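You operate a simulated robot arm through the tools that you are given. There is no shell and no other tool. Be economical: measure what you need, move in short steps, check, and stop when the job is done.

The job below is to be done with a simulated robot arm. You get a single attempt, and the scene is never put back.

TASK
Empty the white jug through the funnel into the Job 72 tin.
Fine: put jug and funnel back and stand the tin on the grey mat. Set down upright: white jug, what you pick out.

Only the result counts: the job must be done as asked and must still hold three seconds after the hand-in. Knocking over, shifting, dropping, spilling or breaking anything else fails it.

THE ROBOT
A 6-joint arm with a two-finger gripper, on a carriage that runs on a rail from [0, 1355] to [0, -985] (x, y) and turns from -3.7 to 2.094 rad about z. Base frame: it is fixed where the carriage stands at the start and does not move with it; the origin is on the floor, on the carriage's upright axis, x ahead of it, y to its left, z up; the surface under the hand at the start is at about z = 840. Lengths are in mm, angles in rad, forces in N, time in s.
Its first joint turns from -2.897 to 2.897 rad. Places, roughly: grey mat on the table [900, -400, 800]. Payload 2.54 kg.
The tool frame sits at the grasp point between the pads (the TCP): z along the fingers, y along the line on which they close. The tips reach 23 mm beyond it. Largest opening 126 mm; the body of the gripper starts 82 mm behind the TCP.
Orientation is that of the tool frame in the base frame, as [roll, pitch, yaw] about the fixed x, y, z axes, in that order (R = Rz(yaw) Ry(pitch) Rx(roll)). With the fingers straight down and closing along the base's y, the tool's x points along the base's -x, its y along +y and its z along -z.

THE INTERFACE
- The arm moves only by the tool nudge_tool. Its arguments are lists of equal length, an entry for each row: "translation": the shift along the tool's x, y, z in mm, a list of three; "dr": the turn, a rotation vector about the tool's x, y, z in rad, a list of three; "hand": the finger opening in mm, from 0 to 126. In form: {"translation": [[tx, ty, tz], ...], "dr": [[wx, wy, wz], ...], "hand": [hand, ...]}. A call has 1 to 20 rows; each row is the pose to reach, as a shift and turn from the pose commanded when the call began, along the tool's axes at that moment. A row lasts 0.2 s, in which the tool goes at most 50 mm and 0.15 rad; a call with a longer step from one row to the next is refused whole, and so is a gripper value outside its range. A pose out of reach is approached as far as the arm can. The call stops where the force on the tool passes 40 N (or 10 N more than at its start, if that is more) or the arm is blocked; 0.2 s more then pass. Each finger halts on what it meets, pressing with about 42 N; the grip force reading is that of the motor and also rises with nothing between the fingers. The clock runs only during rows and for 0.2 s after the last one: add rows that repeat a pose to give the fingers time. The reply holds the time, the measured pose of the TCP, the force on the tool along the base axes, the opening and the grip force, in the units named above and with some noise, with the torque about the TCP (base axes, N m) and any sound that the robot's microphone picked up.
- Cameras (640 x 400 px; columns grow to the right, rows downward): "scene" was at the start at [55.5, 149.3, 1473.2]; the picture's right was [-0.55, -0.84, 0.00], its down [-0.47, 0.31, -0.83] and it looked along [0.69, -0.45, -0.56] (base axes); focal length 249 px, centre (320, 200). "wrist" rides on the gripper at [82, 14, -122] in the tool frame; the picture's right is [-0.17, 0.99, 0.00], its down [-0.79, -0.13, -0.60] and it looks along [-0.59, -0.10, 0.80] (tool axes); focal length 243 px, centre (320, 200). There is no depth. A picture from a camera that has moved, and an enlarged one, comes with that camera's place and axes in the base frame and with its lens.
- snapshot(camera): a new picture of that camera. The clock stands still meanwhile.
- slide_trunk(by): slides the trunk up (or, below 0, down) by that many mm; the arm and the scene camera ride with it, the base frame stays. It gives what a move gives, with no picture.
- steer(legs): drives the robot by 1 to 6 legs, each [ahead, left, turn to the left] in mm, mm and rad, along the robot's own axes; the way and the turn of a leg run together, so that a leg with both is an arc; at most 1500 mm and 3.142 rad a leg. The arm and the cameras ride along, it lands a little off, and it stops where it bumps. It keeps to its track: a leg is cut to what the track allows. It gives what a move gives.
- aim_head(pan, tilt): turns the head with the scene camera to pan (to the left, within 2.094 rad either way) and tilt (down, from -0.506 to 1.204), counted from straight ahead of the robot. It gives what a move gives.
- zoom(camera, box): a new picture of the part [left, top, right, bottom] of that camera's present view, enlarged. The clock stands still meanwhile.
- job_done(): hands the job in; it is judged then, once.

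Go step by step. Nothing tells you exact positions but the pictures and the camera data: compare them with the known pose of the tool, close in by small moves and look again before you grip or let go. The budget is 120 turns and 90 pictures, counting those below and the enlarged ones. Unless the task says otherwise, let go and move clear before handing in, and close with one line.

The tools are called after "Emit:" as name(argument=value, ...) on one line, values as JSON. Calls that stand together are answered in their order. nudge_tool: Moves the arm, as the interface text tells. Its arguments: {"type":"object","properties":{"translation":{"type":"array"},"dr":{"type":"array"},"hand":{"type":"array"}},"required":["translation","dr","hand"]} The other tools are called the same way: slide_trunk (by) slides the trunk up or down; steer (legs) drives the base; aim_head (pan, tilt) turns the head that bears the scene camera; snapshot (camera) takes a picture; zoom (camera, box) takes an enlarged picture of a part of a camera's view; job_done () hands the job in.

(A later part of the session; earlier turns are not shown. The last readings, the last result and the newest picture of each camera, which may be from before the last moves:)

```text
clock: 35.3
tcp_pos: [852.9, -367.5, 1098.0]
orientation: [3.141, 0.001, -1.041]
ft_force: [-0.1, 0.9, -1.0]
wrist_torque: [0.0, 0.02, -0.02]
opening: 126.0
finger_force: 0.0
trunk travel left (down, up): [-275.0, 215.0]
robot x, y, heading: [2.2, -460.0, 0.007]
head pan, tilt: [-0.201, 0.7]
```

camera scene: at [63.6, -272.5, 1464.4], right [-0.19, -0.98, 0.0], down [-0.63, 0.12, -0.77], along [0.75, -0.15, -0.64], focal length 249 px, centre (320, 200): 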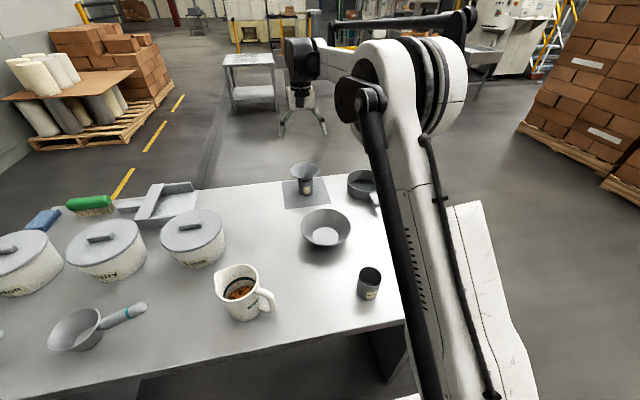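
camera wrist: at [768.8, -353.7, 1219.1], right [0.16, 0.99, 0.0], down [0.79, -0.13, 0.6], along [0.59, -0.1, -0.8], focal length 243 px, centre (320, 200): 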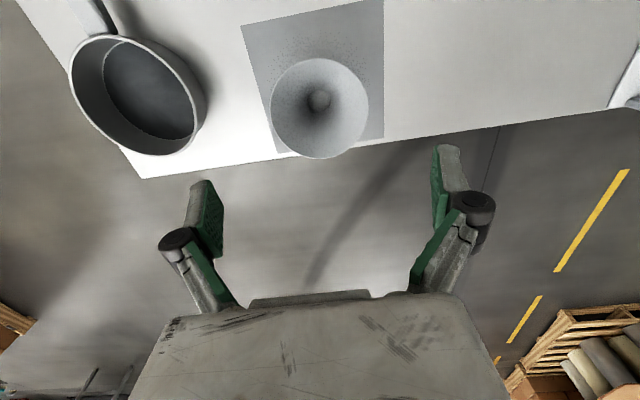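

Yaw works. Now I rehearse the tilt about the closing axis to about 90°.

Emit:
nudge_tool(translation=[[0, 0, 0], [0, 0, 0], [0, 0, 0], [0, 0, 0], [0, 0, 0], [0, 0, 0], [0, 0, 0], [0, 0, 0], [0, 0, 0], [0, 0, 0], [0, 0, 0], [0, 0, 20], [0, 0, 40], [0, 0, 55], [0, 0, 55]], dr=[[0, 0.14, 0], [0, 0.28, 0], [0, 0.42, 0], [0, 0.56, 0], [0, 0.7, 0], [0, 0.84, 0], [0, 0.98, 0], [0, 1.12, 0], [0, 1.26, 0], [0, 1.4, 0], [0, 1.54, 0], [0, 1.54, 0], [0, 1.54, 0], [0, 1.54, 0], [0, 1.54, 0]], hand=[126, 126, 126, 126, 126, 126, 126, 126, 126, 126, 126, 126, 126, 126, 126])

Emit:
snapshot(camera="scene")

Emit:
snapshot(camera="wrist")

```text
clock: 38.5
tcp_pos: [855.1, -367.8, 1041.7]
orientation: [-3.128, -1.542, -1.057]
ft_force: [-0.3, -0.1, -0.4]
wrist_torque: [-0.03, 0.01, -0.05]
opening: 125.9
finger_force: 0.1
trunk travel left (down, up): [-275.0, 215.0]
robot x, y, heading: [1.2, -459.0, 0.008]
head pan, tilt: [-0.201, 0.7]
```

```text
50 pictures are left
camera scene: at [64.0, -272.4, 1464.4], right [-0.19, -0.98, 0.0], down [-0.63, 0.12, -0.76], along [0.75, -0.15, -0.64], focal length 249 px, centre (320, 200)
```

scene: 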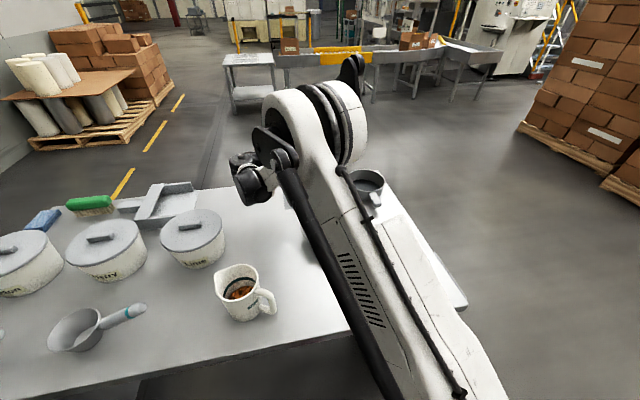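

```text
49 pictures are left
camera wrist: at [782.1, -272.7, 1128.4], right [-0.85, -0.49, -0.17], down [-0.2, 0.6, -0.77], along [0.48, -0.63, -0.61], focal length 243 px, centre (320, 200)
```

wrist: 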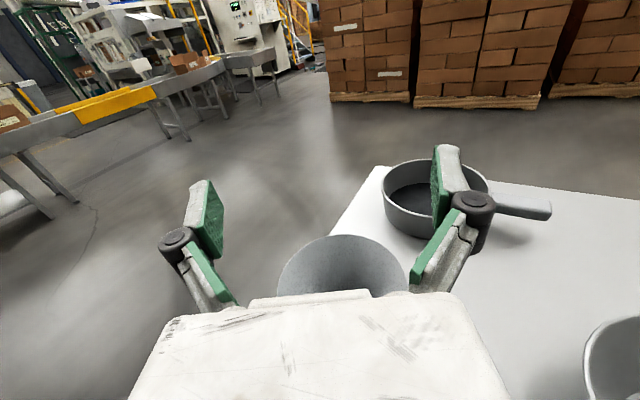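

The whole pouring pose is reachable. I tilt the empty hand back upright and rise.

Emit:
nudge_tool(translation=[[20, 0, 0], [40, 0, 0], [60, 0, 0], [60, 0, 0], [60, 0, 0], [60, 0, 0], [60, 0, 0], [60, 0, 0], [60, 0, 0], [60, 0, 0], [60, 0, 0], [60, 0, 0]], dr=[[0, -0.14, 0], [0, -0.28, 0], [0, -0.42, 0], [0, -0.56, 0], [0, -0.7, 0], [0, -0.84, 0], [0, -0.98, 0], [0, -1.12, 0], [0, -1.26, 0], [0, -1.4, 0], [0, -1.54, 0], [0, -1.54, 0]], hand=[126, 126, 126, 126, 126, 126, 126, 126, 126, 126, 126, 126])

```text
clock: 41.1
tcp_pos: [853.6, -369.6, 1102.0]
orientation: [-3.141, 0.001, -1.04]
ft_force: [0.3, 0.1, -0.3]
wrist_torque: [0.01, -0.01, -0.03]
opening: 125.9
finger_force: 0.0
trunk travel left (down, up): [-275.0, 215.0]
robot x, y, heading: [-3.7, -453.8, 0.007]
head pan, tilt: [-0.201, 0.7]
```

I carry the hand over to the jug, turning so the closing line is square to its spout–handle axis.

Emit:
nudge_tool(translation=[[-35, 23, 0], [-70, 46, 0], [-105, 69, 0], [-140, 92, 0], [-175, 115, 0], [-210, 138, 0], [-245, 161, 0], [-280, 184, 0], [-315, 207, 0], [-350, 230, 0], [-385, 253, 4], [-419, 275, 12], [-419, 275, 12]], dr=[[0, 0, 0.09], [0, 0, 0.18], [0, 0, 0.27], [0, 0, 0.36], [0, 0, 0.45], [0, 0, 0.54], [0, 0, 0.63], [0, 0, 0.72], [0, 0, 0.81], [0, 0, 0.9], [0, 0, 0.97], [0, 0, 1.032], [0, 0, 1.032]], hand=[126, 126, 126, 126, 126, 126, 126, 126, 126, 126, 126, 126, 126])

Emit:
snapshot(camera="wrist")

Emit:
zoom(camera="scene", box=[180, 210, 300, 330])

```text
clock: 43.9
tcp_pos: [404.7, -145.2, 1089.5]
orientation: [-3.14, -0.001, -2.076]
ft_force: [-0.5, 0.4, 0.0]
wrist_torque: [0.01, -0.04, 0.01]
opening: 126.2
finger_force: 0.1
trunk travel left (down, up): [-275.0, 215.0]
robot x, y, heading: [-0.6, -450.9, 0.0]
head pan, tilt: [-0.201, 0.7]
```

```text
48 pictures are left
camera wrist: at [352.6, -210.7, 1211.6], right [-0.78, 0.62, 0.0], down [0.5, 0.63, 0.6], along [0.37, 0.47, -0.8], focal length 243 px, centre (320, 200)
```

wrist: 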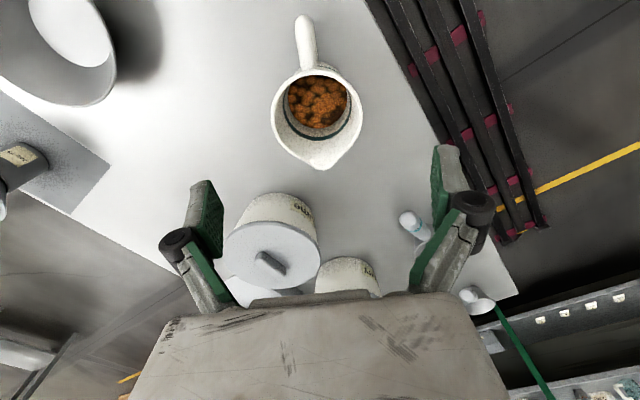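

```text
3.33 times, centred on (240, 270) of scene
camera zoom: at [63.2, -272.4, 1464.4], right [-0.19, -0.98, 0.0], down [-0.63, 0.12, -0.77], along [0.75, -0.15, -0.64], focal length 831 px, centre (587, -33)
```

zoom: 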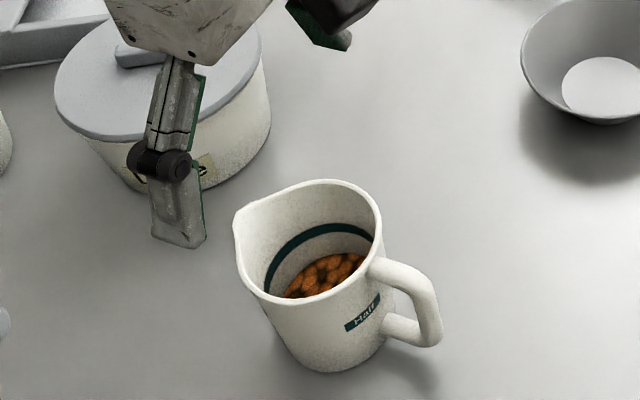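

Emit:
zoom(camera="wrist", box=[240, 0, 400, 180])

```text
2.22 times, centred on (320, 90) of wrist
camera zoom: at [352.6, -210.7, 1211.6], right [-0.78, 0.62, 0.0], down [0.5, 0.63, 0.6], along [0.37, 0.47, -0.8], focal length 539 px, centre (320, 444)
```

zoom: 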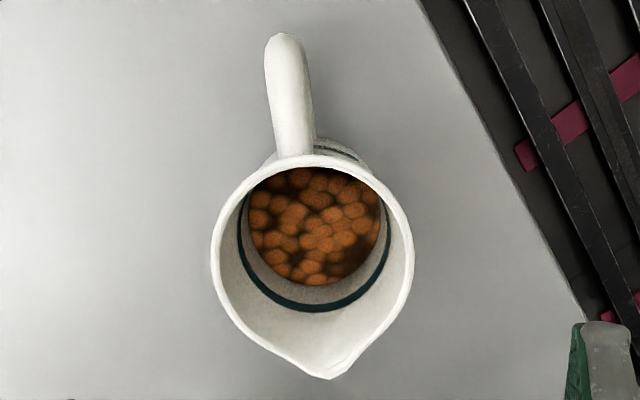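

The jug's rim centre is at (406.5,-147), rim z≈955, Ø≈95, spout pointing at about 59–60°. I lean the hand 30° to the handle side and come down to just above the rim.

Emit:
nudge_tool(translation=[[0.7, -2.4, 20], [0.7, -2.4, 40], [0.7, -2.4, 65], [0.7, -2.4, 85], [0.7, -2.4, 95], [0.7, -2.4, 95]], dr=[[0, -0.13, 0.01], [0, -0.26, 0.02], [0, -0.39, 0.03], [0, -0.52, 0.03], [0, -0.52, 0.03], [0, -0.52, 0.03]], hand=[126, 126, 126, 126, 126, 126])

Emit:
snapshot(camera="wrist")

Emit:
zoom(camera="scene", box=[160, 190, 320, 330])

```text
clock: 45.3
tcp_pos: [406.6, -149.4, 994.4]
orientation: [3.133, 0.521, -2.108]
ft_force: [1.0, -0.7, -0.6]
wrist_torque: [0.03, 0.02, -0.01]
opening: 126.1
finger_force: 0.0
trunk travel left (down, up): [-275.0, 215.0]
robot x, y, heading: [1.3, -452.2, 0.003]
head pan, tilt: [-0.201, 0.7]
```

```text
45 pictures are left
camera wrist: at [327.8, -255.4, 1059.8], right [-0.78, 0.62, 0.09], down [0.32, 0.26, 0.91], along [0.54, 0.74, -0.4], focal length 243 px, centre (320, 200)
```

wrist: 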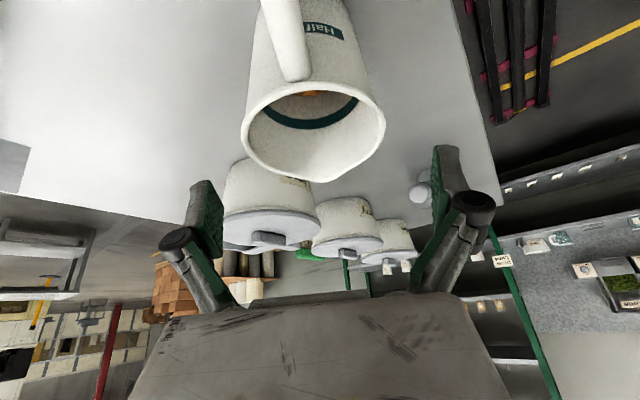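

```text
2.86 times, centred on (240, 260) of scene
camera zoom: at [63.9, -272.4, 1464.4], right [-0.19, -0.98, 0.0], down [-0.63, 0.12, -0.76], along [0.75, -0.15, -0.64], focal length 712 px, centre (549, 29)
```

zoom: 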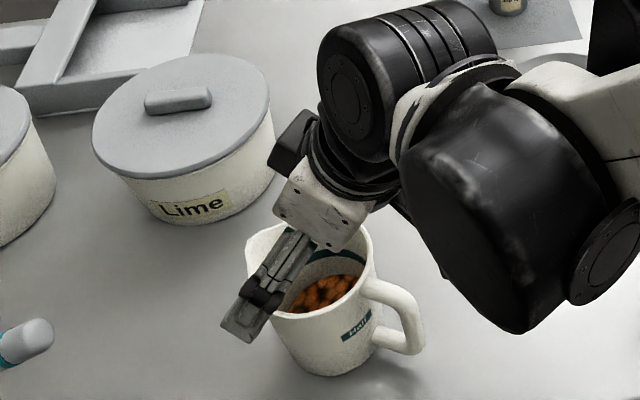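

I correct by about 2 mm and go straight down around the jug to z≈912, still open.

Emit:
nudge_tool(translation=[[-1.7, 2.5, 1], [8.5, 2.5, 19], [18.5, 2.5, 36], [28.5, 2.5, 54], [35, 2.5, 65], [39.1, 2.5, 72], [39.1, 2.5, 72]], dr=[[0, 0, 0], [0, 0, 0], [0, 0, 0], [0, 0, 0], [0, 0, 0], [0, 0, 0], [0, 0, 0]], hand=[126, 126, 126, 126, 126, 126, 126])

Emit:
snapshot(camera="wrist")

Emit:
zoom(camera="scene", box=[160, 190, 320, 330])

```text
clock: 46.9
tcp_pos: [406.1, -146.8, 913.5]
orientation: [3.133, 0.521, -2.109]
ft_force: [-0.3, 0.6, 0.0]
wrist_torque: [0.02, 0.02, 0.02]
opening: 125.9
finger_force: 0.1
trunk travel left (down, up): [-275.0, 215.0]
robot x, y, heading: [-0.2, -449.7, 0.009]
head pan, tilt: [-0.201, 0.7]
```

```text
43 pictures are left
camera wrist: at [326.9, -252.6, 978.9], right [-0.78, 0.62, 0.09], down [0.32, 0.26, 0.91], along [0.55, 0.73, -0.4], focal length 243 px, centre (320, 200)
```

wrist: 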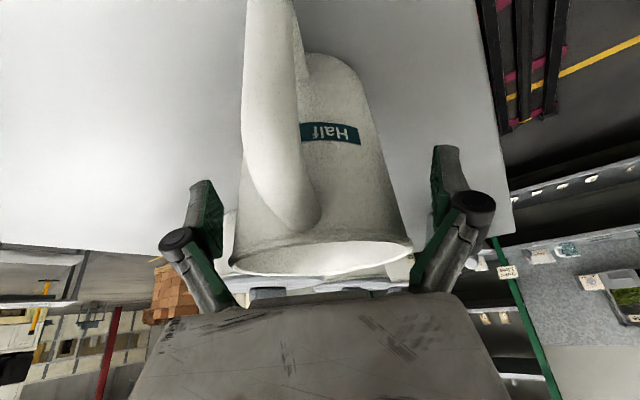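

```text
2.86 times, centred on (240, 260) of scene
camera zoom: at [65.2, -251.7, 1464.3], right [0.05, -1.0, 0.0], down [-0.64, -0.03, -0.76], along [0.76, 0.04, -0.65], focal length 712 px, centre (549, 29)
```

zoom: 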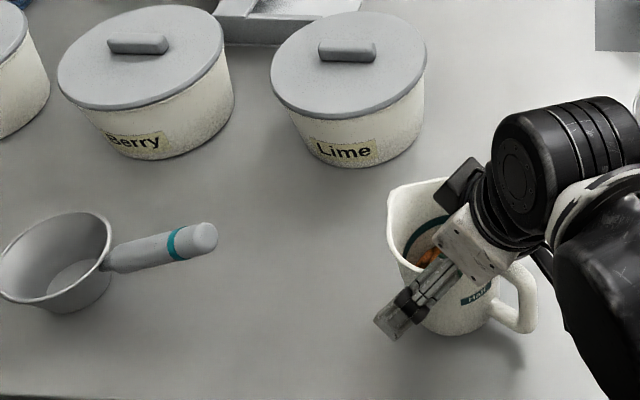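

The jug is centred between the pads. I close gently.

Emit:
nudge_tool(translation=[[0, 0, 0], [0, 0, 0], [0, 0, 0], [0, 0, 0], [0, 0, 0]], dr=[[0, 0, 0], [0, 0, 0], [0, 0, 0], [0, 0, 0], [0, 0, 0]], hand=[112, 98, 84, 78, 78])

Emit:
snapshot(camera="wrist")

```text
clock: 48.1
tcp_pos: [405.0, -146.0, 912.9]
orientation: [3.132, 0.52, -2.107]
ft_force: [-1.1, -0.9, -0.3]
wrist_torque: [0.0, 0.01, -0.03]
opening: 94.5
finger_force: 42.4
trunk travel left (down, up): [-275.0, 215.0]
robot x, y, heading: [1.3, -450.7, 0.005]
head pan, tilt: [-0.201, 0.7]
```

```text
41 pictures are left
camera wrist: at [326.4, -252.4, 979.0], right [-0.78, 0.62, 0.09], down [0.32, 0.27, 0.91], along [0.54, 0.74, -0.4], focal length 243 px, centre (320, 200)
```

wrist: 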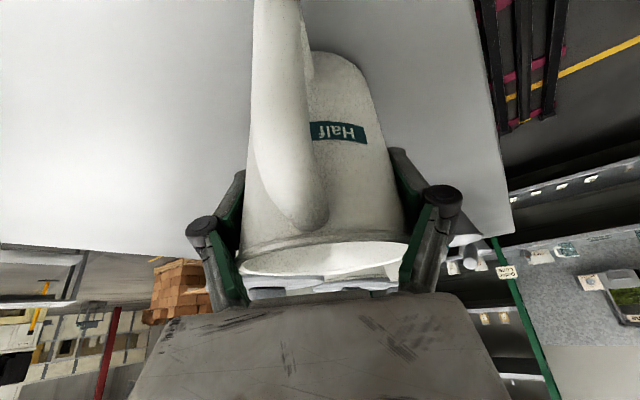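

Gripped at opening 94.5. I lift it straight up 60 mm and check the hold.

Emit:
nudge_tool(translation=[[-2.5, 0, -4.3], [-10, 0, -17.3], [-20, 0, -35], [-30, 0, -52], [-30, 0, -52]], dr=[[0, 0, 0], [0, 0, 0], [0, 0, 0], [0, 0, 0], [0, 0, 0]], hand=[78, 78, 78, 78, 78])

Emit:
snapshot(camera="wrist")

Emit:
snapshot(camera="scene")

```text
clock: 49.3
tcp_pos: [403.8, -144.6, 972.9]
orientation: [3.135, 0.521, -2.105]
ft_force: [-0.6, -1.3, -1.0]
wrist_torque: [0.01, 0.02, -0.01]
opening: 94.0
finger_force: 41.8
trunk travel left (down, up): [-275.0, 215.0]
robot x, y, heading: [-0.3, -457.4, 0.004]
head pan, tilt: [-0.201, 0.7]
```

```text
40 pictures are left
camera wrist: at [324.9, -252.6, 1038.3], right [-0.78, 0.62, 0.09], down [0.32, 0.27, 0.91], along [0.54, 0.74, -0.4], focal length 243 px, centre (320, 200)
```

wrist: 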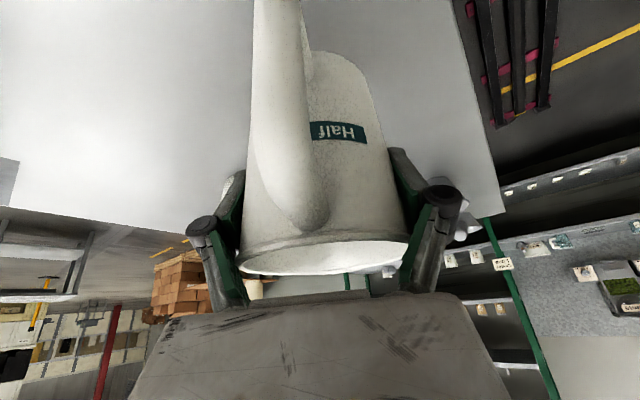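

```text
39 pictures are left
camera scene: at [63.7, -272.5, 1464.4], right [-0.19, -0.98, 0.0], down [-0.63, 0.12, -0.77], along [0.75, -0.15, -0.64], focal length 249 px, centre (320, 200)
```

scene: 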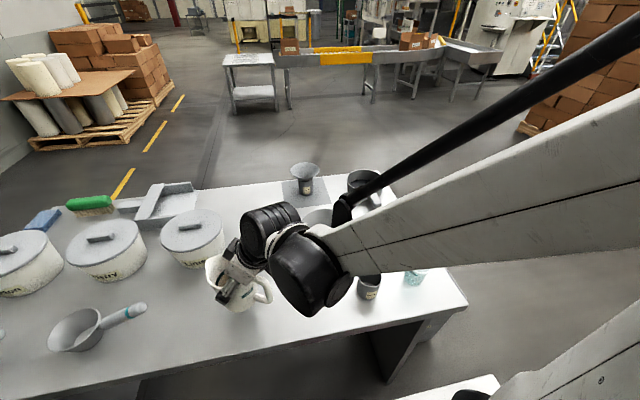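

The jug hangs firmly and upright. I raise it, carry it level toward a spot just behind the funnel (s-direction 105°), turning it by 45.6° about the vertical.

Emit:
nudge_tool(translation=[[-15, 0, -26], [-35, 0, -61], [-54.8, 0, -95.4], [-53.8, -20, -95.9], [-51.7, -60, -96.9], [-50, -100, -97.9], [-48.3, -140, -98.9], [-46.6, -180, -99.9], [-44.9, -220, -100.8], [-43.2, -260, -101.8], [-41.4, -300, -102.8], [-39.7, -340, -103.8], [-38, -380, -104.8], [-36.3, -420, -105.8], [-34.5, -460, -106.8], [-32.8, -500, -107.8], [-31.5, -540, -108.8], [-30.4, -566, -109.4], [-30.4, -566, -109.4]], dr=[[0, 0, 0], [0, 0, 0], [0, 0, 0], [-0.02, 0, -0.035], [-0.048, 0, -0.084], [-0.076, 0, -0.132], [-0.104, 0, -0.181], [-0.132, 0, -0.23], [-0.16, 0, -0.279], [-0.188, 0, -0.327], [-0.216, 0, -0.376], [-0.244, 0, -0.425], [-0.272, 0, -0.474], [-0.3, 0, -0.522], [-0.328, 0, -0.571], [-0.356, 0, -0.62], [-0.384, 0, -0.669], [-0.396, 0, -0.69], [-0.396, 0, -0.69]], hand=[78, 78, 78, 78, 78, 78, 78, 78, 78, 78, 78, 78, 78, 78, 78, 78, 78, 78, 78])

Emit:
snapshot(camera="wrist")

Emit:
snapshot(camera="scene")

```text
clock: 53.3
tcp_pos: [880.7, -457.6, 1078.0]
orientation: [3.134, 0.525, -1.311]
ft_force: [-0.6, -0.5, -2.8]
wrist_torque: [0.05, 0.04, 0.0]
opening: 90.9
finger_force: 42.6
trunk travel left (down, up): [-275.0, 215.0]
robot x, y, heading: [-3.2, -455.7, 0.007]
head pan, tilt: [-0.201, 0.7]
```

```text
38 pictures are left
camera wrist: at [900.5, -589.0, 1143.6], right [-0.99, -0.12, 0.09], down [0.03, 0.41, 0.91], along [-0.15, 0.91, -0.4], focal length 243 px, centre (320, 200)
```

wrist: 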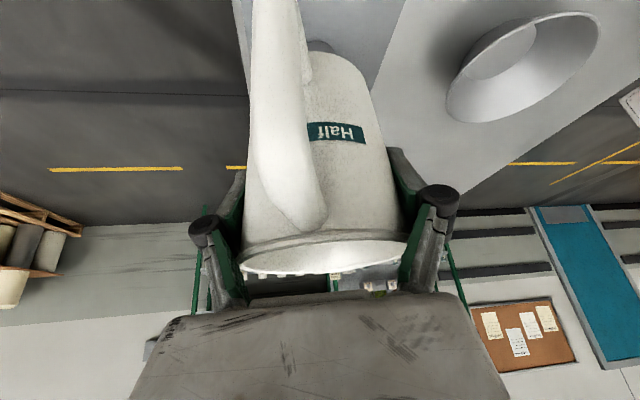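

```text
37 pictures are left
camera scene: at [64.5, -272.6, 1464.4], right [-0.19, -0.98, 0.0], down [-0.63, 0.12, -0.76], along [0.75, -0.15, -0.64], focal length 249 px, centre (320, 200)
```

scene: 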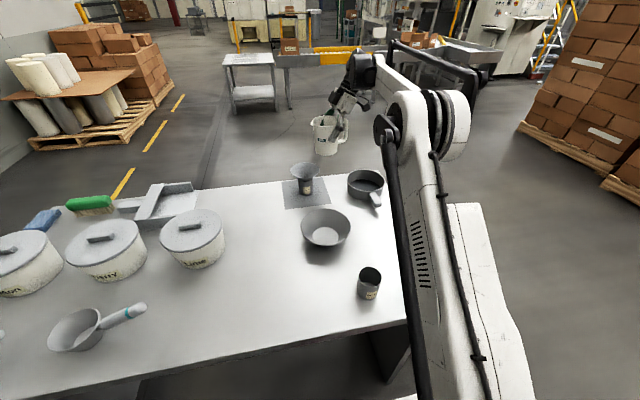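

The jug arrived level, but the opening shrank to 90.9, so I check closely for slip.

Emit:
zoom(camera="scene", box=[270, 70, 400, 210])

Emit:
nudge_tool(translation=[[0, 0, 0], [0, 0, 0]], dr=[[0, 0, 0], [0, 0, 0]], hand=[78, 78])

Emit:
zoom(camera="wrist", box=[180, 120, 480, 310])

```text
2.86 times, centred on (335, 140) of scene
camera zoom: at [64.5, -272.6, 1464.4], right [-0.19, -0.98, 0.0], down [-0.63, 0.12, -0.76], along [0.75, -0.15, -0.64], focal length 712 px, centre (277, 371)
```

zoom: 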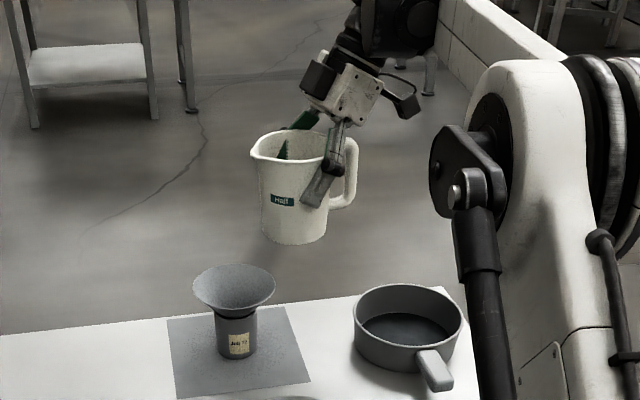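

```text
clock: 53.9
tcp_pos: [879.1, -457.3, 1080.1]
orientation: [3.136, 0.524, -1.31]
ft_force: [1.1, -0.9, 0.1]
wrist_torque: [0.06, -0.21, -0.09]
opening: 90.8
finger_force: 42.1
trunk travel left (down, up): [-275.0, 215.0]
robot x, y, heading: [-2.0, -451.9, 0.003]
head pan, tilt: [-0.201, 0.7]
```

```text
2.11 times, centred on (330, 215) of wrist
camera zoom: at [899.9, -588.9, 1144.0], right [-0.99, -0.12, 0.09], down [0.03, 0.41, 0.91], along [-0.14, 0.91, -0.4], focal length 511 px, centre (299, 168)
```

zoom: 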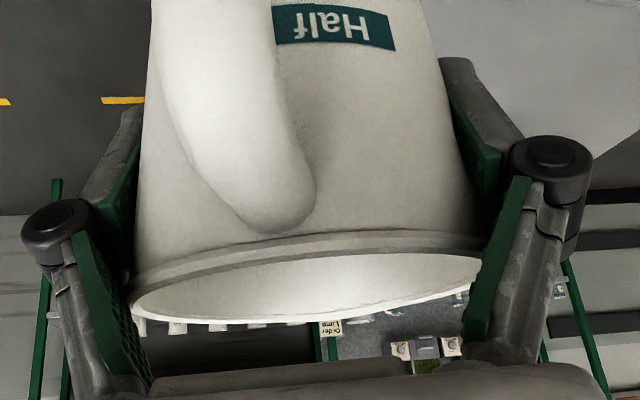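

The opening is stable (pads settled below the rim bead) and the jug hangs upright. I lower it to pour height behind the funnel and tilt it the first 45°.

Emit:
nudge_tool(translation=[[4.1, 1, 9.2], [8.3, 2, 18.3], [12.4, 2.6, 27.5], [16.5, 2.6, 36.6], [19.7, 2.6, 44.1], [21.2, 2.6, 46.7], [21.2, 2.6, 46.7]], dr=[[0, 0.13, 0], [0, 0.26, 0], [0, 0.39, 0], [0, 0.52, 0], [0, 0.65, 0], [0, 0.785, 0], [0, 0.785, 0]], hand=[78, 78, 78, 78, 78, 78, 78])

Emit:
zoom(camera="scene", box=[260, 90, 390, 220])

Emit:
snapshot(camera="wrist")

```text
clock: 55.5
tcp_pos: [876.0, -454.1, 1026.7]
orientation: [3.137, -0.262, -1.306]
ft_force: [0.0, 0.2, -1.6]
wrist_torque: [0.05, -0.01, 0.01]
opening: 90.8
finger_force: 41.9
trunk travel left (down, up): [-275.0, 215.0]
robot x, y, heading: [-0.2, -452.5, 0.005]
head pan, tilt: [-0.201, 0.7]
```

```text
3.08 times, centred on (325, 155) of scene
camera zoom: at [63.8, -272.3, 1464.4], right [-0.19, -0.98, 0.0], down [-0.63, 0.12, -0.76], along [0.75, -0.15, -0.64], focal length 767 px, centre (305, 338)
```

zoom: 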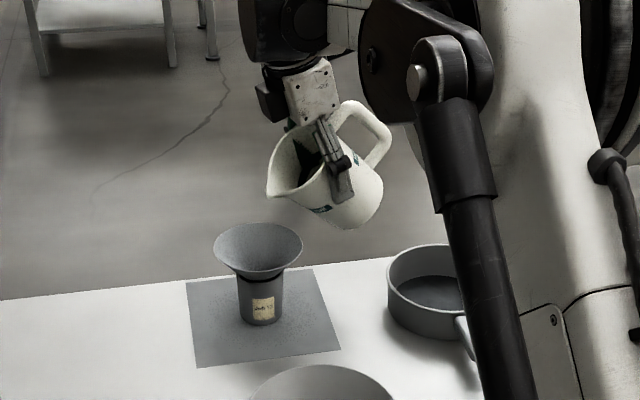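

```text
33 pictures are left
camera wrist: at [875.4, -502.8, 1167.5], right [-0.99, -0.1, -0.04], down [-0.11, 0.92, 0.37], along [0.0, 0.37, -0.93], focal length 243 px, centre (320, 200)
```

wrist: 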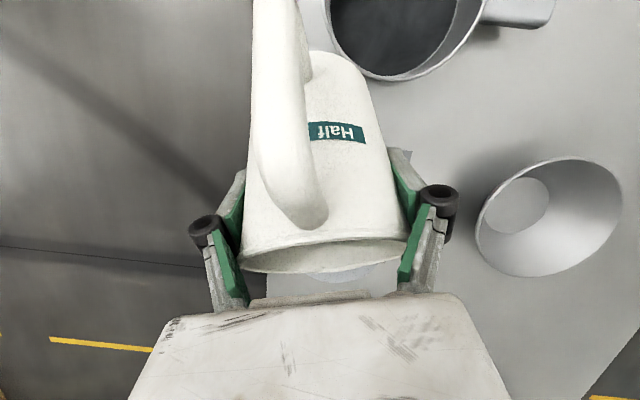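

The lip sits exactly where predicted: 13 mm short of the funnel centre and 64 mm above its rim. I tilt on slowly to about 70°.

Emit:
nudge_tool(translation=[[-1, 0, -0.2], [-1.9, 0, -0.5], [-3.3, 0, -0.9], [-4.8, 0, -1.3], [-6, 0, -2.1], [-7.5, 0, -3], [-9.4, 0, -3.5], [-11.3, 0, -4.1], [-14.2, 0, -4.9], [-14.2, 0, -4.9], [-14.2, 0, -4.9]], dr=[[0, 0.045, 0], [0, 0.09, 0], [0, 0.135, 0], [0, 0.18, 0], [0, 0.22, 0], [0, 0.262, 0], [0, 0.306, 0], [0, 0.35, 0], [0, 0.436, 0], [0, 0.436, 0], [0, 0.436, 0]], hand=[78, 78, 78, 78, 78, 78, 78, 78, 78, 78, 78])

Emit:
zoom(camera="scene", box=[260, 90, 390, 220])

```text
clock: 57.9
tcp_pos: [872.6, -438.0, 1028.1]
orientation: [3.134, -0.696, -1.302]
ft_force: [-0.2, -0.3, -3.0]
wrist_torque: [0.03, 0.15, -0.09]
opening: 90.3
finger_force: 41.0
trunk travel left (down, up): [-275.0, 215.0]
robot x, y, heading: [0.6, -452.8, 0.003]
head pan, tilt: [-0.201, 0.7]
```

```text
3.08 times, centred on (325, 155) of scene
camera zoom: at [63.9, -272.5, 1464.4], right [-0.19, -0.98, 0.0], down [-0.63, 0.12, -0.76], along [0.75, -0.15, -0.64], focal length 767 px, centre (305, 338)
```

zoom: 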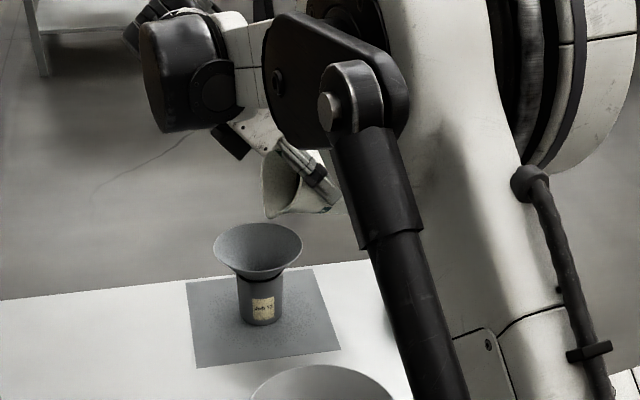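

No beads out yet. I continue slowly to 90°, keeping the lip over the funnel.

Emit:
nudge_tool(translation=[[-1.1, 0, -1], [-2.3, 0, -1.9], [-3.4, 0, -2.9], [-4.6, 0, -3.8], [-5.7, 0, -4.8], [-7, 0, -6.4], [-8.3, 0, -8], [-9.5, 0, -9.6], [-10.8, 0, -11.2], [-12.1, 0, -12.8], [-12.1, 0, -12.8], [-12.1, 0, -12.8], [-12.1, 0, -12.8], [-12.1, 0, -12.8]], dr=[[0, 0.035, 0], [0, 0.07, 0], [0, 0.105, 0], [0, 0.14, 0], [0, 0.175, 0], [0, 0.21, 0], [0, 0.245, 0], [0, 0.28, 0], [0, 0.315, 0], [0, 0.35, 0], [0, 0.35, 0], [0, 0.35, 0], [0, 0.35, 0], [0, 0.35, 0]], hand=[78, 78, 78, 78, 78, 78, 78, 78, 78, 78, 78, 78, 78, 78])

Emit:
zoom(camera="scene", box=[260, 110, 360, 220])

Emit:
snapshot(camera="wrist")

```text
clock: 60.9
tcp_pos: [867.9, -420.6, 1030.1]
orientation: [3.131, -1.045, -1.298]
ft_force: [-1.1, -0.6, -2.3]
wrist_torque: [0.02, 0.03, -0.14]
opening: 90.5
finger_force: 42.2
trunk travel left (down, up): [-275.0, 215.0]
robot x, y, heading: [-1.6, -451.4, 0.007]
head pan, tilt: [-0.201, 0.7]
```

```text
3.64 times, centred on (310, 165) of scene
camera zoom: at [63.9, -272.5, 1464.4], right [-0.19, -0.98, 0.0], down [-0.63, 0.12, -0.76], along [0.75, -0.15, -0.64], focal length 906 px, centre (356, 327)
```

zoom: 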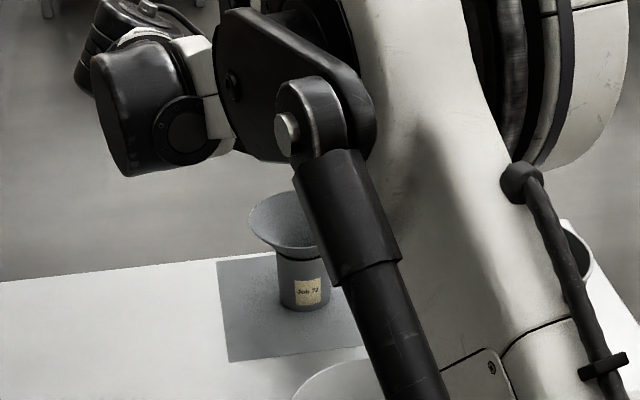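

```text
30 pictures are left
camera wrist: at [837.4, -362.8, 1163.5], right [-0.97, -0.18, -0.14], down [-0.11, 0.92, -0.39], along [0.19, -0.36, -0.91], focal length 243 px, centre (320, 200)
```

wrist: 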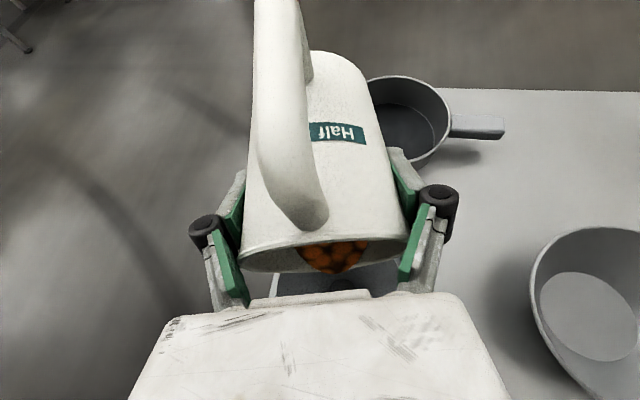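

Beads have come to the lip. I tilt on slowly to 105° and wait.

Emit:
nudge_tool(translation=[[-0.4, 0, -1.9], [-0.8, 0, -3.7], [-1.1, 0, -5.6], [-1.5, 0, -7.4], [-1.9, 0, -9.3], [-2.3, 0, -11.2], [-2.7, 0, -13], [-3, 0, -14.9], [-3.4, 0, -16.7], [-3.8, 0, -18.6], [-3.8, 0, -18.6], [-3.8, 0, -18.6], [-3.8, 0, -18.6], [-3.8, 0, -18.6], [-3.8, 0, -18.6]], dr=[[0, 0.026, 0], [0, 0.052, 0], [0, 0.079, 0], [0, 0.105, 0], [0, 0.131, 0], [0, 0.157, 0], [0, 0.183, 0], [0, 0.21, 0], [0, 0.236, 0], [0, 0.262, 0], [0, 0.262, 0], [0, 0.262, 0], [0, 0.262, 0], [0, 0.262, 0], [0, 0.262, 0]], hand=[78, 78, 78, 78, 78, 78, 78, 78, 78, 78, 78, 78, 78, 78, 78])

Emit:
snapshot(camera="wrist")

Emit:
zoom(camera="scene", box=[260, 110, 360, 220])

```text
clock: 64.1
tcp_pos: [862.9, -403.7, 1038.1]
orientation: [3.121, -1.306, -1.289]
ft_force: [0.9, 0.8, -0.9]
wrist_torque: [0.03, 0.02, 0.02]
opening: 90.5
finger_force: 41.8
trunk travel left (down, up): [-275.0, 215.0]
robot x, y, heading: [-4.9, -453.4, 0.004]
head pan, tilt: [-0.201, 0.7]
```

```text
29 pictures are left
camera wrist: at [824.2, -315.2, 1149.4], right [-0.96, -0.22, -0.15], down [-0.08, 0.79, -0.61], along [0.25, -0.57, -0.78], focal length 243 px, centre (320, 200)
```

wrist: 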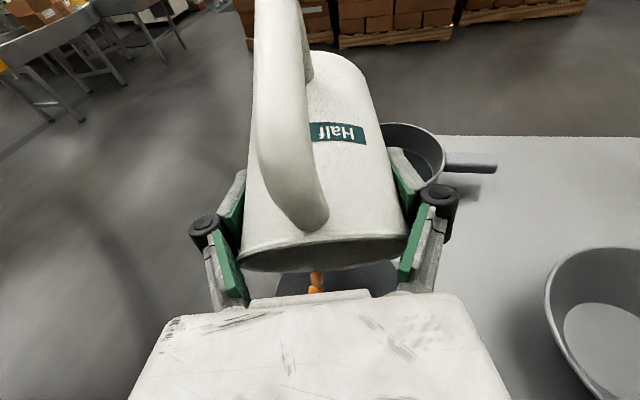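

```text
3.64 times, centred on (310, 165) of scene
camera zoom: at [63.8, -272.5, 1464.4], right [-0.19, -0.98, 0.0], down [-0.63, 0.12, -0.76], along [0.75, -0.15, -0.64], focal length 906 px, centre (356, 327)
```

zoom: 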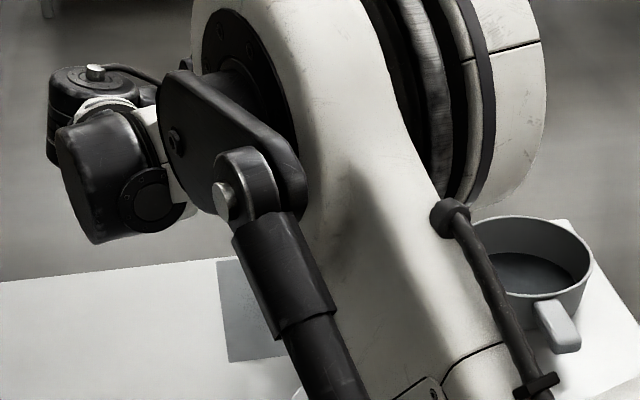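

Beads are falling into the funnel. I tilt to 120° and hold for the rest.

Emit:
nudge_tool(translation=[[-0.3, 0, -2.5], [-0.6, 0, -5], [-0.9, 0, -7.5], [-1.2, 0, -10], [-1.5, 0, -12.5], [-1.7, 0, -15], [-2, 0, -17.5], [-2.3, 0, -20], [-2.3, 0, -20], [-2.3, 0, -20], [-2.3, 0, -20], [-2.3, 0, -20], [-2.3, 0, -20], [-2.3, 0, -20], [-2.3, 0, -20], [-2.3, 0, -20]], dr=[[0, 0.033, 0], [0, 0.066, 0], [0, 0.1, 0], [0, 0.131, 0], [0, 0.164, 0], [0, 0.197, 0], [0, 0.23, 0], [0, 0.262, 0], [0, 0.262, 0], [0, 0.262, 0], [0, 0.262, 0], [0, 0.262, 0], [0, 0.262, 0], [0, 0.262, 0], [0, 0.262, 0], [0, 0.262, 0]], hand=[78, 78, 78, 78, 78, 78, 78, 78, 78, 78, 78, 78, 78, 78, 78, 78])

Emit:
snapshot(camera="wrist")

```text
clock: 67.5
tcp_pos: [856.9, -385.7, 1039.9]
orientation: [1.778, -1.565, 0.057]
ft_force: [-0.5, 0.6, -1.4]
wrist_torque: [-0.02, 0.02, -0.06]
opening: 90.6
finger_force: 41.9
trunk travel left (down, up): [-275.0, 215.0]
robot x, y, heading: [-4.1, -453.9, 0.004]
head pan, tilt: [-0.201, 0.7]
```

```text
27 pictures are left
camera wrist: at [812.3, -271.3, 1123.2], right [-0.95, -0.26, -0.16], down [-0.03, 0.61, -0.79], along [0.3, -0.75, -0.59], focal length 243 px, centre (320, 200)
```

wrist: 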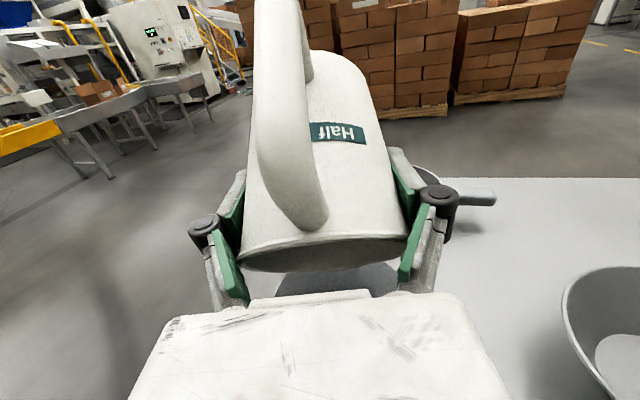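

No more beads visible at the mouth. I tip a further 10° with a short rocking to be sure the jug is empty.

Emit:
nudge_tool(translation=[[0, 0, -3], [0, 0, -7], [0, 0, -11], [0, 0, -13], [0, 0, -13], [0, 0, -10], [0, 0, -13], [0, 0, -13], [0, 0, -13], [0, 0, -13]], dr=[[0, 0.05, 0], [0, 0.1, 0], [0, 0.15, 0], [0, 0.17, 0], [0, 0.17, 0], [0, 0.1, 0], [0, 0.17, 0], [0, 0.17, 0], [0, 0.17, 0], [0, 0.17, 0]], hand=[78, 78, 78, 78, 78, 78, 78, 78, 78, 78])

Emit:
snapshot(camera="wrist")

```text
clock: 69.7
tcp_pos: [854.5, -372.0, 1039.1]
orientation: [0.033, -1.402, 1.804]
ft_force: [0.3, 1.0, 0.0]
wrist_torque: [0.0, 0.0, -0.03]
opening: 89.9
finger_force: 42.2
trunk travel left (down, up): [-275.0, 215.0]
robot x, y, heading: [-1.1, -454.8, 0.005]
head pan, tilt: [-0.201, 0.7]
```

```text
26 pictures are left
camera wrist: at [805.7, -247.2, 1101.5], right [-0.95, -0.28, -0.16], down [0.0, 0.47, -0.88], along [0.33, -0.83, -0.45], focal length 243 px, centre (320, 200)
```

wrist: 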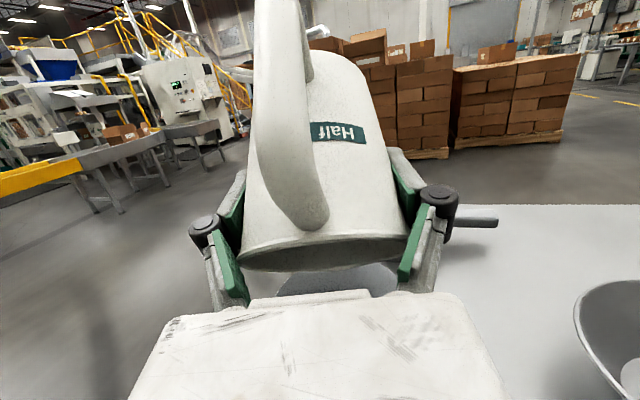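

The jug looks empty. I tilt it back upright along the reverse path, keeping the lip over the funnel at first.

Emit:
nudge_tool(translation=[[-0.9, 0, 11], [-1.9, 0, 23], [-3.6, 0, 32.8], [-4.3, 0, 42.9], [-4.7, 0, 50.9], [-3.9, 0, 58.1], [-3.1, 0, 65.4], [-0.3, 0, 72.9], [2.9, 0, 77.6], [6.2, 0, 82.2], [10.4, 0, 87], [15.4, 0, 87.8], [20.3, 0, 88.7], [25.2, 0, 89.5], [30.1, 0, 90.3], [30.1, 0, 90.3], [30.1, 0, 90.3], [30.1, 0, 90.3]], dr=[[0, -0.14, 0], [0, -0.28, 0], [0, -0.42, 0], [0, -0.56, 0], [0, -0.7, 0], [0, -0.84, 0], [0, -0.98, 0], [0, -1.12, 0], [0, -1.26, 0], [0, -1.4, 0], [0, -1.54, 0], [0, -1.68, 0], [0, -1.82, 0], [0, -1.96, 0], [0, -2.1, 0], [0, -2.2, 0], [0, -2.265, 0], [0, -2.265, 0]], hand=[78, 78, 78, 78, 78, 78, 78, 78, 78, 78, 78, 78, 78, 78, 78, 78, 78, 78])

Emit:
zoom(camera="scene", box=[270, 70, 400, 210])

```text
clock: 73.5
tcp_pos: [875.9, -453.2, 1084.7]
orientation: [3.135, 0.526, -1.31]
ft_force: [0.8, 0.5, -0.9]
wrist_torque: [0.05, 0.03, 0.01]
opening: 90.0
finger_force: 42.2
trunk travel left (down, up): [-275.0, 215.0]
robot x, y, heading: [0.5, -454.5, 0.007]
head pan, tilt: [-0.201, 0.7]
```

```text
2.86 times, centred on (335, 140) of scene
camera zoom: at [64.0, -272.6, 1464.4], right [-0.19, -0.98, 0.0], down [-0.63, 0.12, -0.76], along [0.75, -0.15, -0.64], focal length 712 px, centre (277, 371)
```

zoom: 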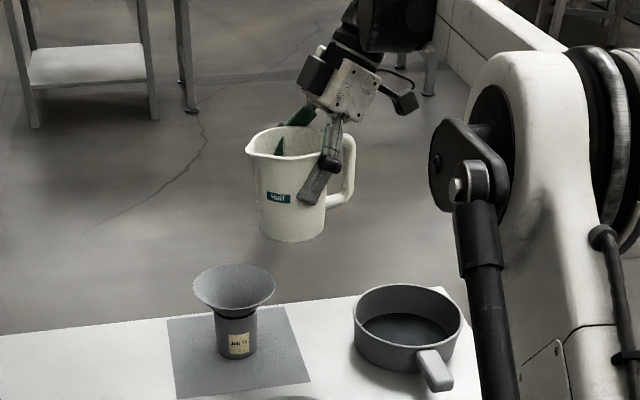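

No beads on the mat; jug upright. I carry it level back over its original place.

Emit:
nudge_tool(translation=[[-12, 12.5, 7], [-36, 37.6, 20.9], [-62, 64.4, 35.8], [-88, 91.5, 50.9], [-114, 118.5, 65.9], [-140, 145.5, 81], [-166, 172.6, 96], [-192, 199.6, 111.1], [-218, 226.6, 126.1], [-244, 253.7, 141.1], [-270, 280.7, 156.2], [-296, 307.7, 171.2], [-322, 334.7, 186.3], [-346, 359.7, 200.1], [-361.3, 375.6, 209], [-361.3, 375.6, 209]], dr=[[0.013, 0, 0.023], [0.04, 0, 0.069], [0.068, 0, 0.118], [0.097, 0, 0.168], [0.126, 0, 0.218], [0.155, 0, 0.267], [0.183, 0, 0.317], [0.212, 0, 0.367], [0.241, 0, 0.416], [0.269, 0, 0.466], [0.298, 0, 0.516], [0.327, 0, 0.565], [0.356, 0, 0.615], [0.382, 0, 0.661], [0.399, 0, 0.69], [0.399, 0, 0.69]], hand=[78, 78, 78, 78, 78, 78, 78, 78, 78, 78, 78, 78, 78, 78, 78, 78])

Emit:
snapshot(camera="scene")

Emit:
zoom(camera="scene", box=[260, 140, 360, 220])

```text
clock: 76.9
tcp_pos: [403.7, -146.8, 1085.8]
orientation: [3.136, 0.524, -2.106]
ft_force: [0.4, 1.2, -3.0]
wrist_torque: [-0.01, -0.02, 0.01]
opening: 88.8
finger_force: 41.5
trunk travel left (down, up): [-275.0, 215.0]
robot x, y, heading: [0.8, -455.5, 0.002]
head pan, tilt: [-0.201, 0.7]
```

```text
24 pictures are left
camera scene: at [63.4, -272.5, 1464.4], right [-0.19, -0.98, 0.0], down [-0.63, 0.12, -0.77], along [0.75, -0.15, -0.64], focal length 249 px, centre (320, 200)
```

scene: 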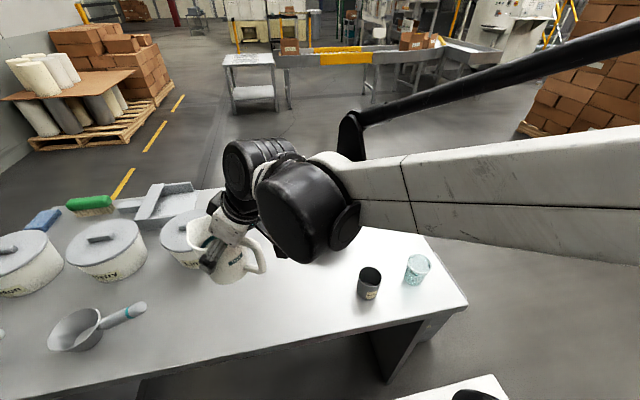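

```text
5.00 times, centred on (310, 180) of scene
camera zoom: at [63.4, -272.5, 1464.4], right [-0.19, -0.98, 0.0], down [-0.63, 0.12, -0.77], along [0.75, -0.15, -0.64], focal length 1246 px, centre (370, 300)
```

zoom: 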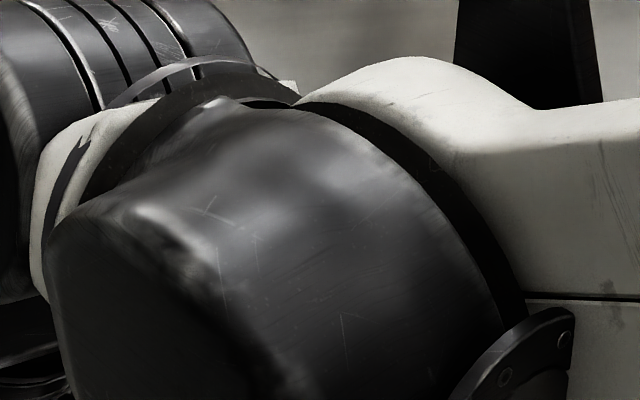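

The opening has shrunk further to 88.8; I check the jug in the hand before lowering.

Emit:
zoom(camera="wrist", box=[180, 0, 480, 310])

Emit:
zoom(camera="scene", box=[170, 190, 290, 300])

```text
1.29 times, centred on (330, 155) of wrist
camera zoom: at [323.8, -254.5, 1152.3], right [-0.78, 0.63, 0.09], down [0.32, 0.26, 0.91], along [0.55, 0.73, -0.4], focal length 313 px, centre (307, 258)
```

zoom: 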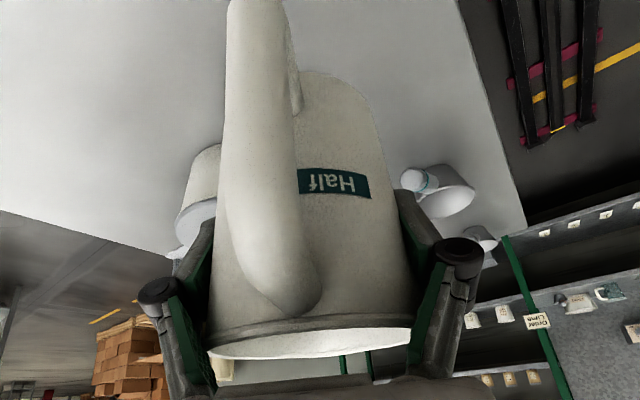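

```text
3.64 times, centred on (230, 245) of scene
camera zoom: at [63.4, -272.5, 1464.4], right [-0.19, -0.98, 0.0], down [-0.63, 0.12, -0.77], along [0.75, -0.15, -0.64], focal length 906 px, centre (647, 36)
```

zoom: 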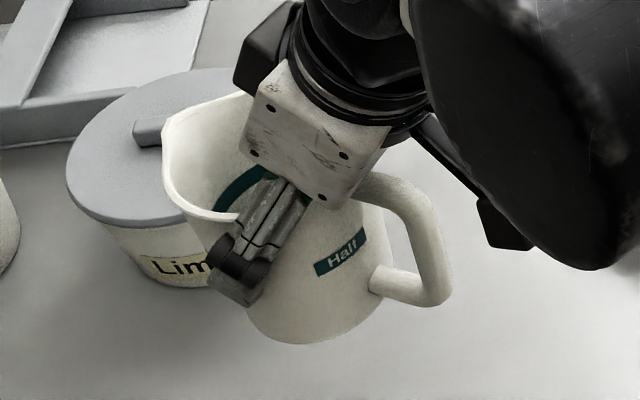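

The jug slipped slightly in the hand, tipping about 0.1 rad toward the spout. I compensate by leaning the hand 0.1 rad back, and lower it to a few millimetres above the table.

Emit:
nudge_tool(translation=[[10, -1, 18], [25, -1.4, 43], [42, -1.4, 73], [57, -1.4, 100], [70, -1.4, 123], [77, -1.4, 135.5], [81.6, -1.4, 143.5], [81.6, -1.4, 143.5]], dr=[[0, -0.03, 0], [0, -0.06, 0], [0, -0.1, 0], [0, -0.1, 0], [0, -0.1, 0], [0, -0.1, 0], [0, -0.1, 0], [0, -0.1, 0]], hand=[78, 78, 78, 78, 78, 78, 78, 78])

Emit:
zoom(camera="scene", box=[180, 230, 300, 340])

```text
clock: 78.7
tcp_pos: [405.9, -147.6, 921.3]
orientation: [3.137, 0.62, -2.11]
ft_force: [-0.4, -1.1, 0.6]
wrist_torque: [0.01, 0.09, 0.06]
opening: 88.3
finger_force: 42.0
trunk travel left (down, up): [-275.0, 215.0]
robot x, y, heading: [2.2, -456.8, 0.006]
head pan, tilt: [-0.201, 0.7]
```

```text
3.64 times, centred on (240, 285) of scene
camera zoom: at [65.5, -255.4, 1464.3], right [0.01, -1.0, 0.0], down [-0.64, 0.0, -0.76], along [0.76, 0.01, -0.64], focal length 906 px, centre (611, -109)
```

zoom: 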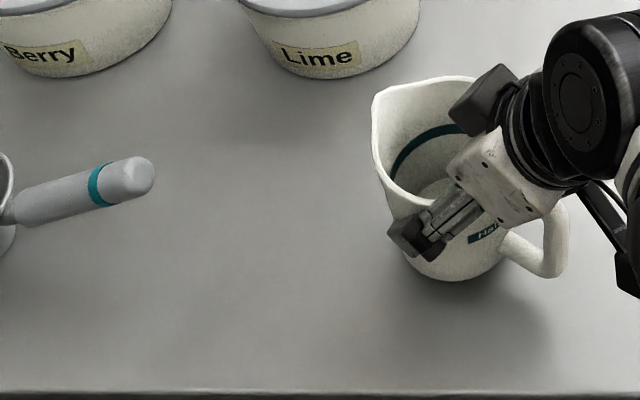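

Emit:
zoom(camera="scene", box=[230, 240, 300, 300])

Emit:
snapshot(camera="wrist")

```text
6.67 times, centred on (265, 270) of scene
camera zoom: at [65.5, -255.4, 1464.3], right [0.01, -1.0, 0.0], down [-0.64, 0.0, -0.76], along [0.76, 0.01, -0.64], focal length 1661 px, centre (687, -267)
```

zoom: 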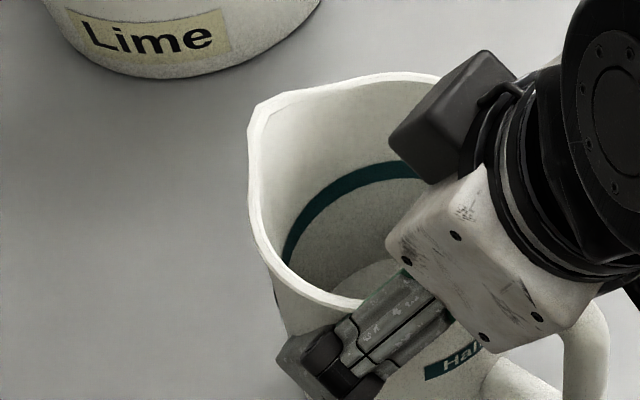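

```text
18 pictures are left
camera wrist: at [322.9, -259.8, 974.1], right [-0.78, 0.62, 0.1], down [0.27, 0.18, 0.95], along [0.56, 0.76, -0.31], focal length 243 px, centre (320, 200)
```

wrist: 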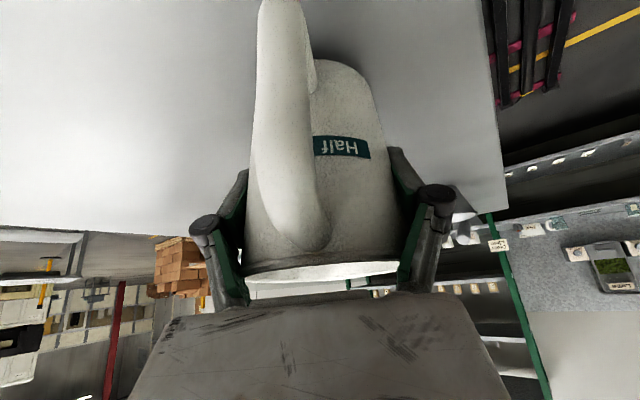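

Comparing features, the jug is not tipped: it slid about 8 mm toward the palm during the pour. I undo the 0.1 rad lean and lower to just above contact (table contact expected near TCP z 905).

Emit:
nudge_tool(translation=[[0, 0, 0], [0, 0, 0], [3, 0, 4.5], [6, 0, 8.5], [7.5, 0, 10.6], [7.5, 0, 10.6]], dr=[[0, 0.05, 0], [0, 0.098, 0], [0, 0.098, 0], [0, 0.098, 0], [0, 0.098, 0], [0, 0.098, 0]], hand=[78, 78, 78, 78, 78, 78])

Emit:
zoom(camera="scene", box=[180, 230, 300, 340])

```text
clock: 80.1
tcp_pos: [405.8, -147.7, 910.8]
orientation: [3.137, 0.525, -2.108]
ft_force: [0.5, 0.6, -2.5]
wrist_torque: [0.0, -0.03, -0.02]
opening: 88.4
finger_force: 41.6
trunk travel left (down, up): [-275.0, 215.0]
robot x, y, heading: [-3.8, -456.8, 0.008]
head pan, tilt: [-0.201, 0.7]
```

```text
3.64 times, centred on (240, 285) of scene
camera zoom: at [65.8, -251.8, 1465.3], right [0.05, -1.0, 0.0], down [-0.64, -0.03, -0.77], along [0.77, 0.04, -0.64], focal length 906 px, centre (611, -109)
```

zoom: 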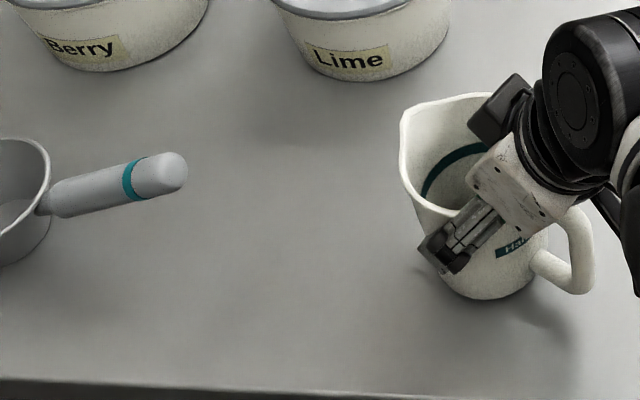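

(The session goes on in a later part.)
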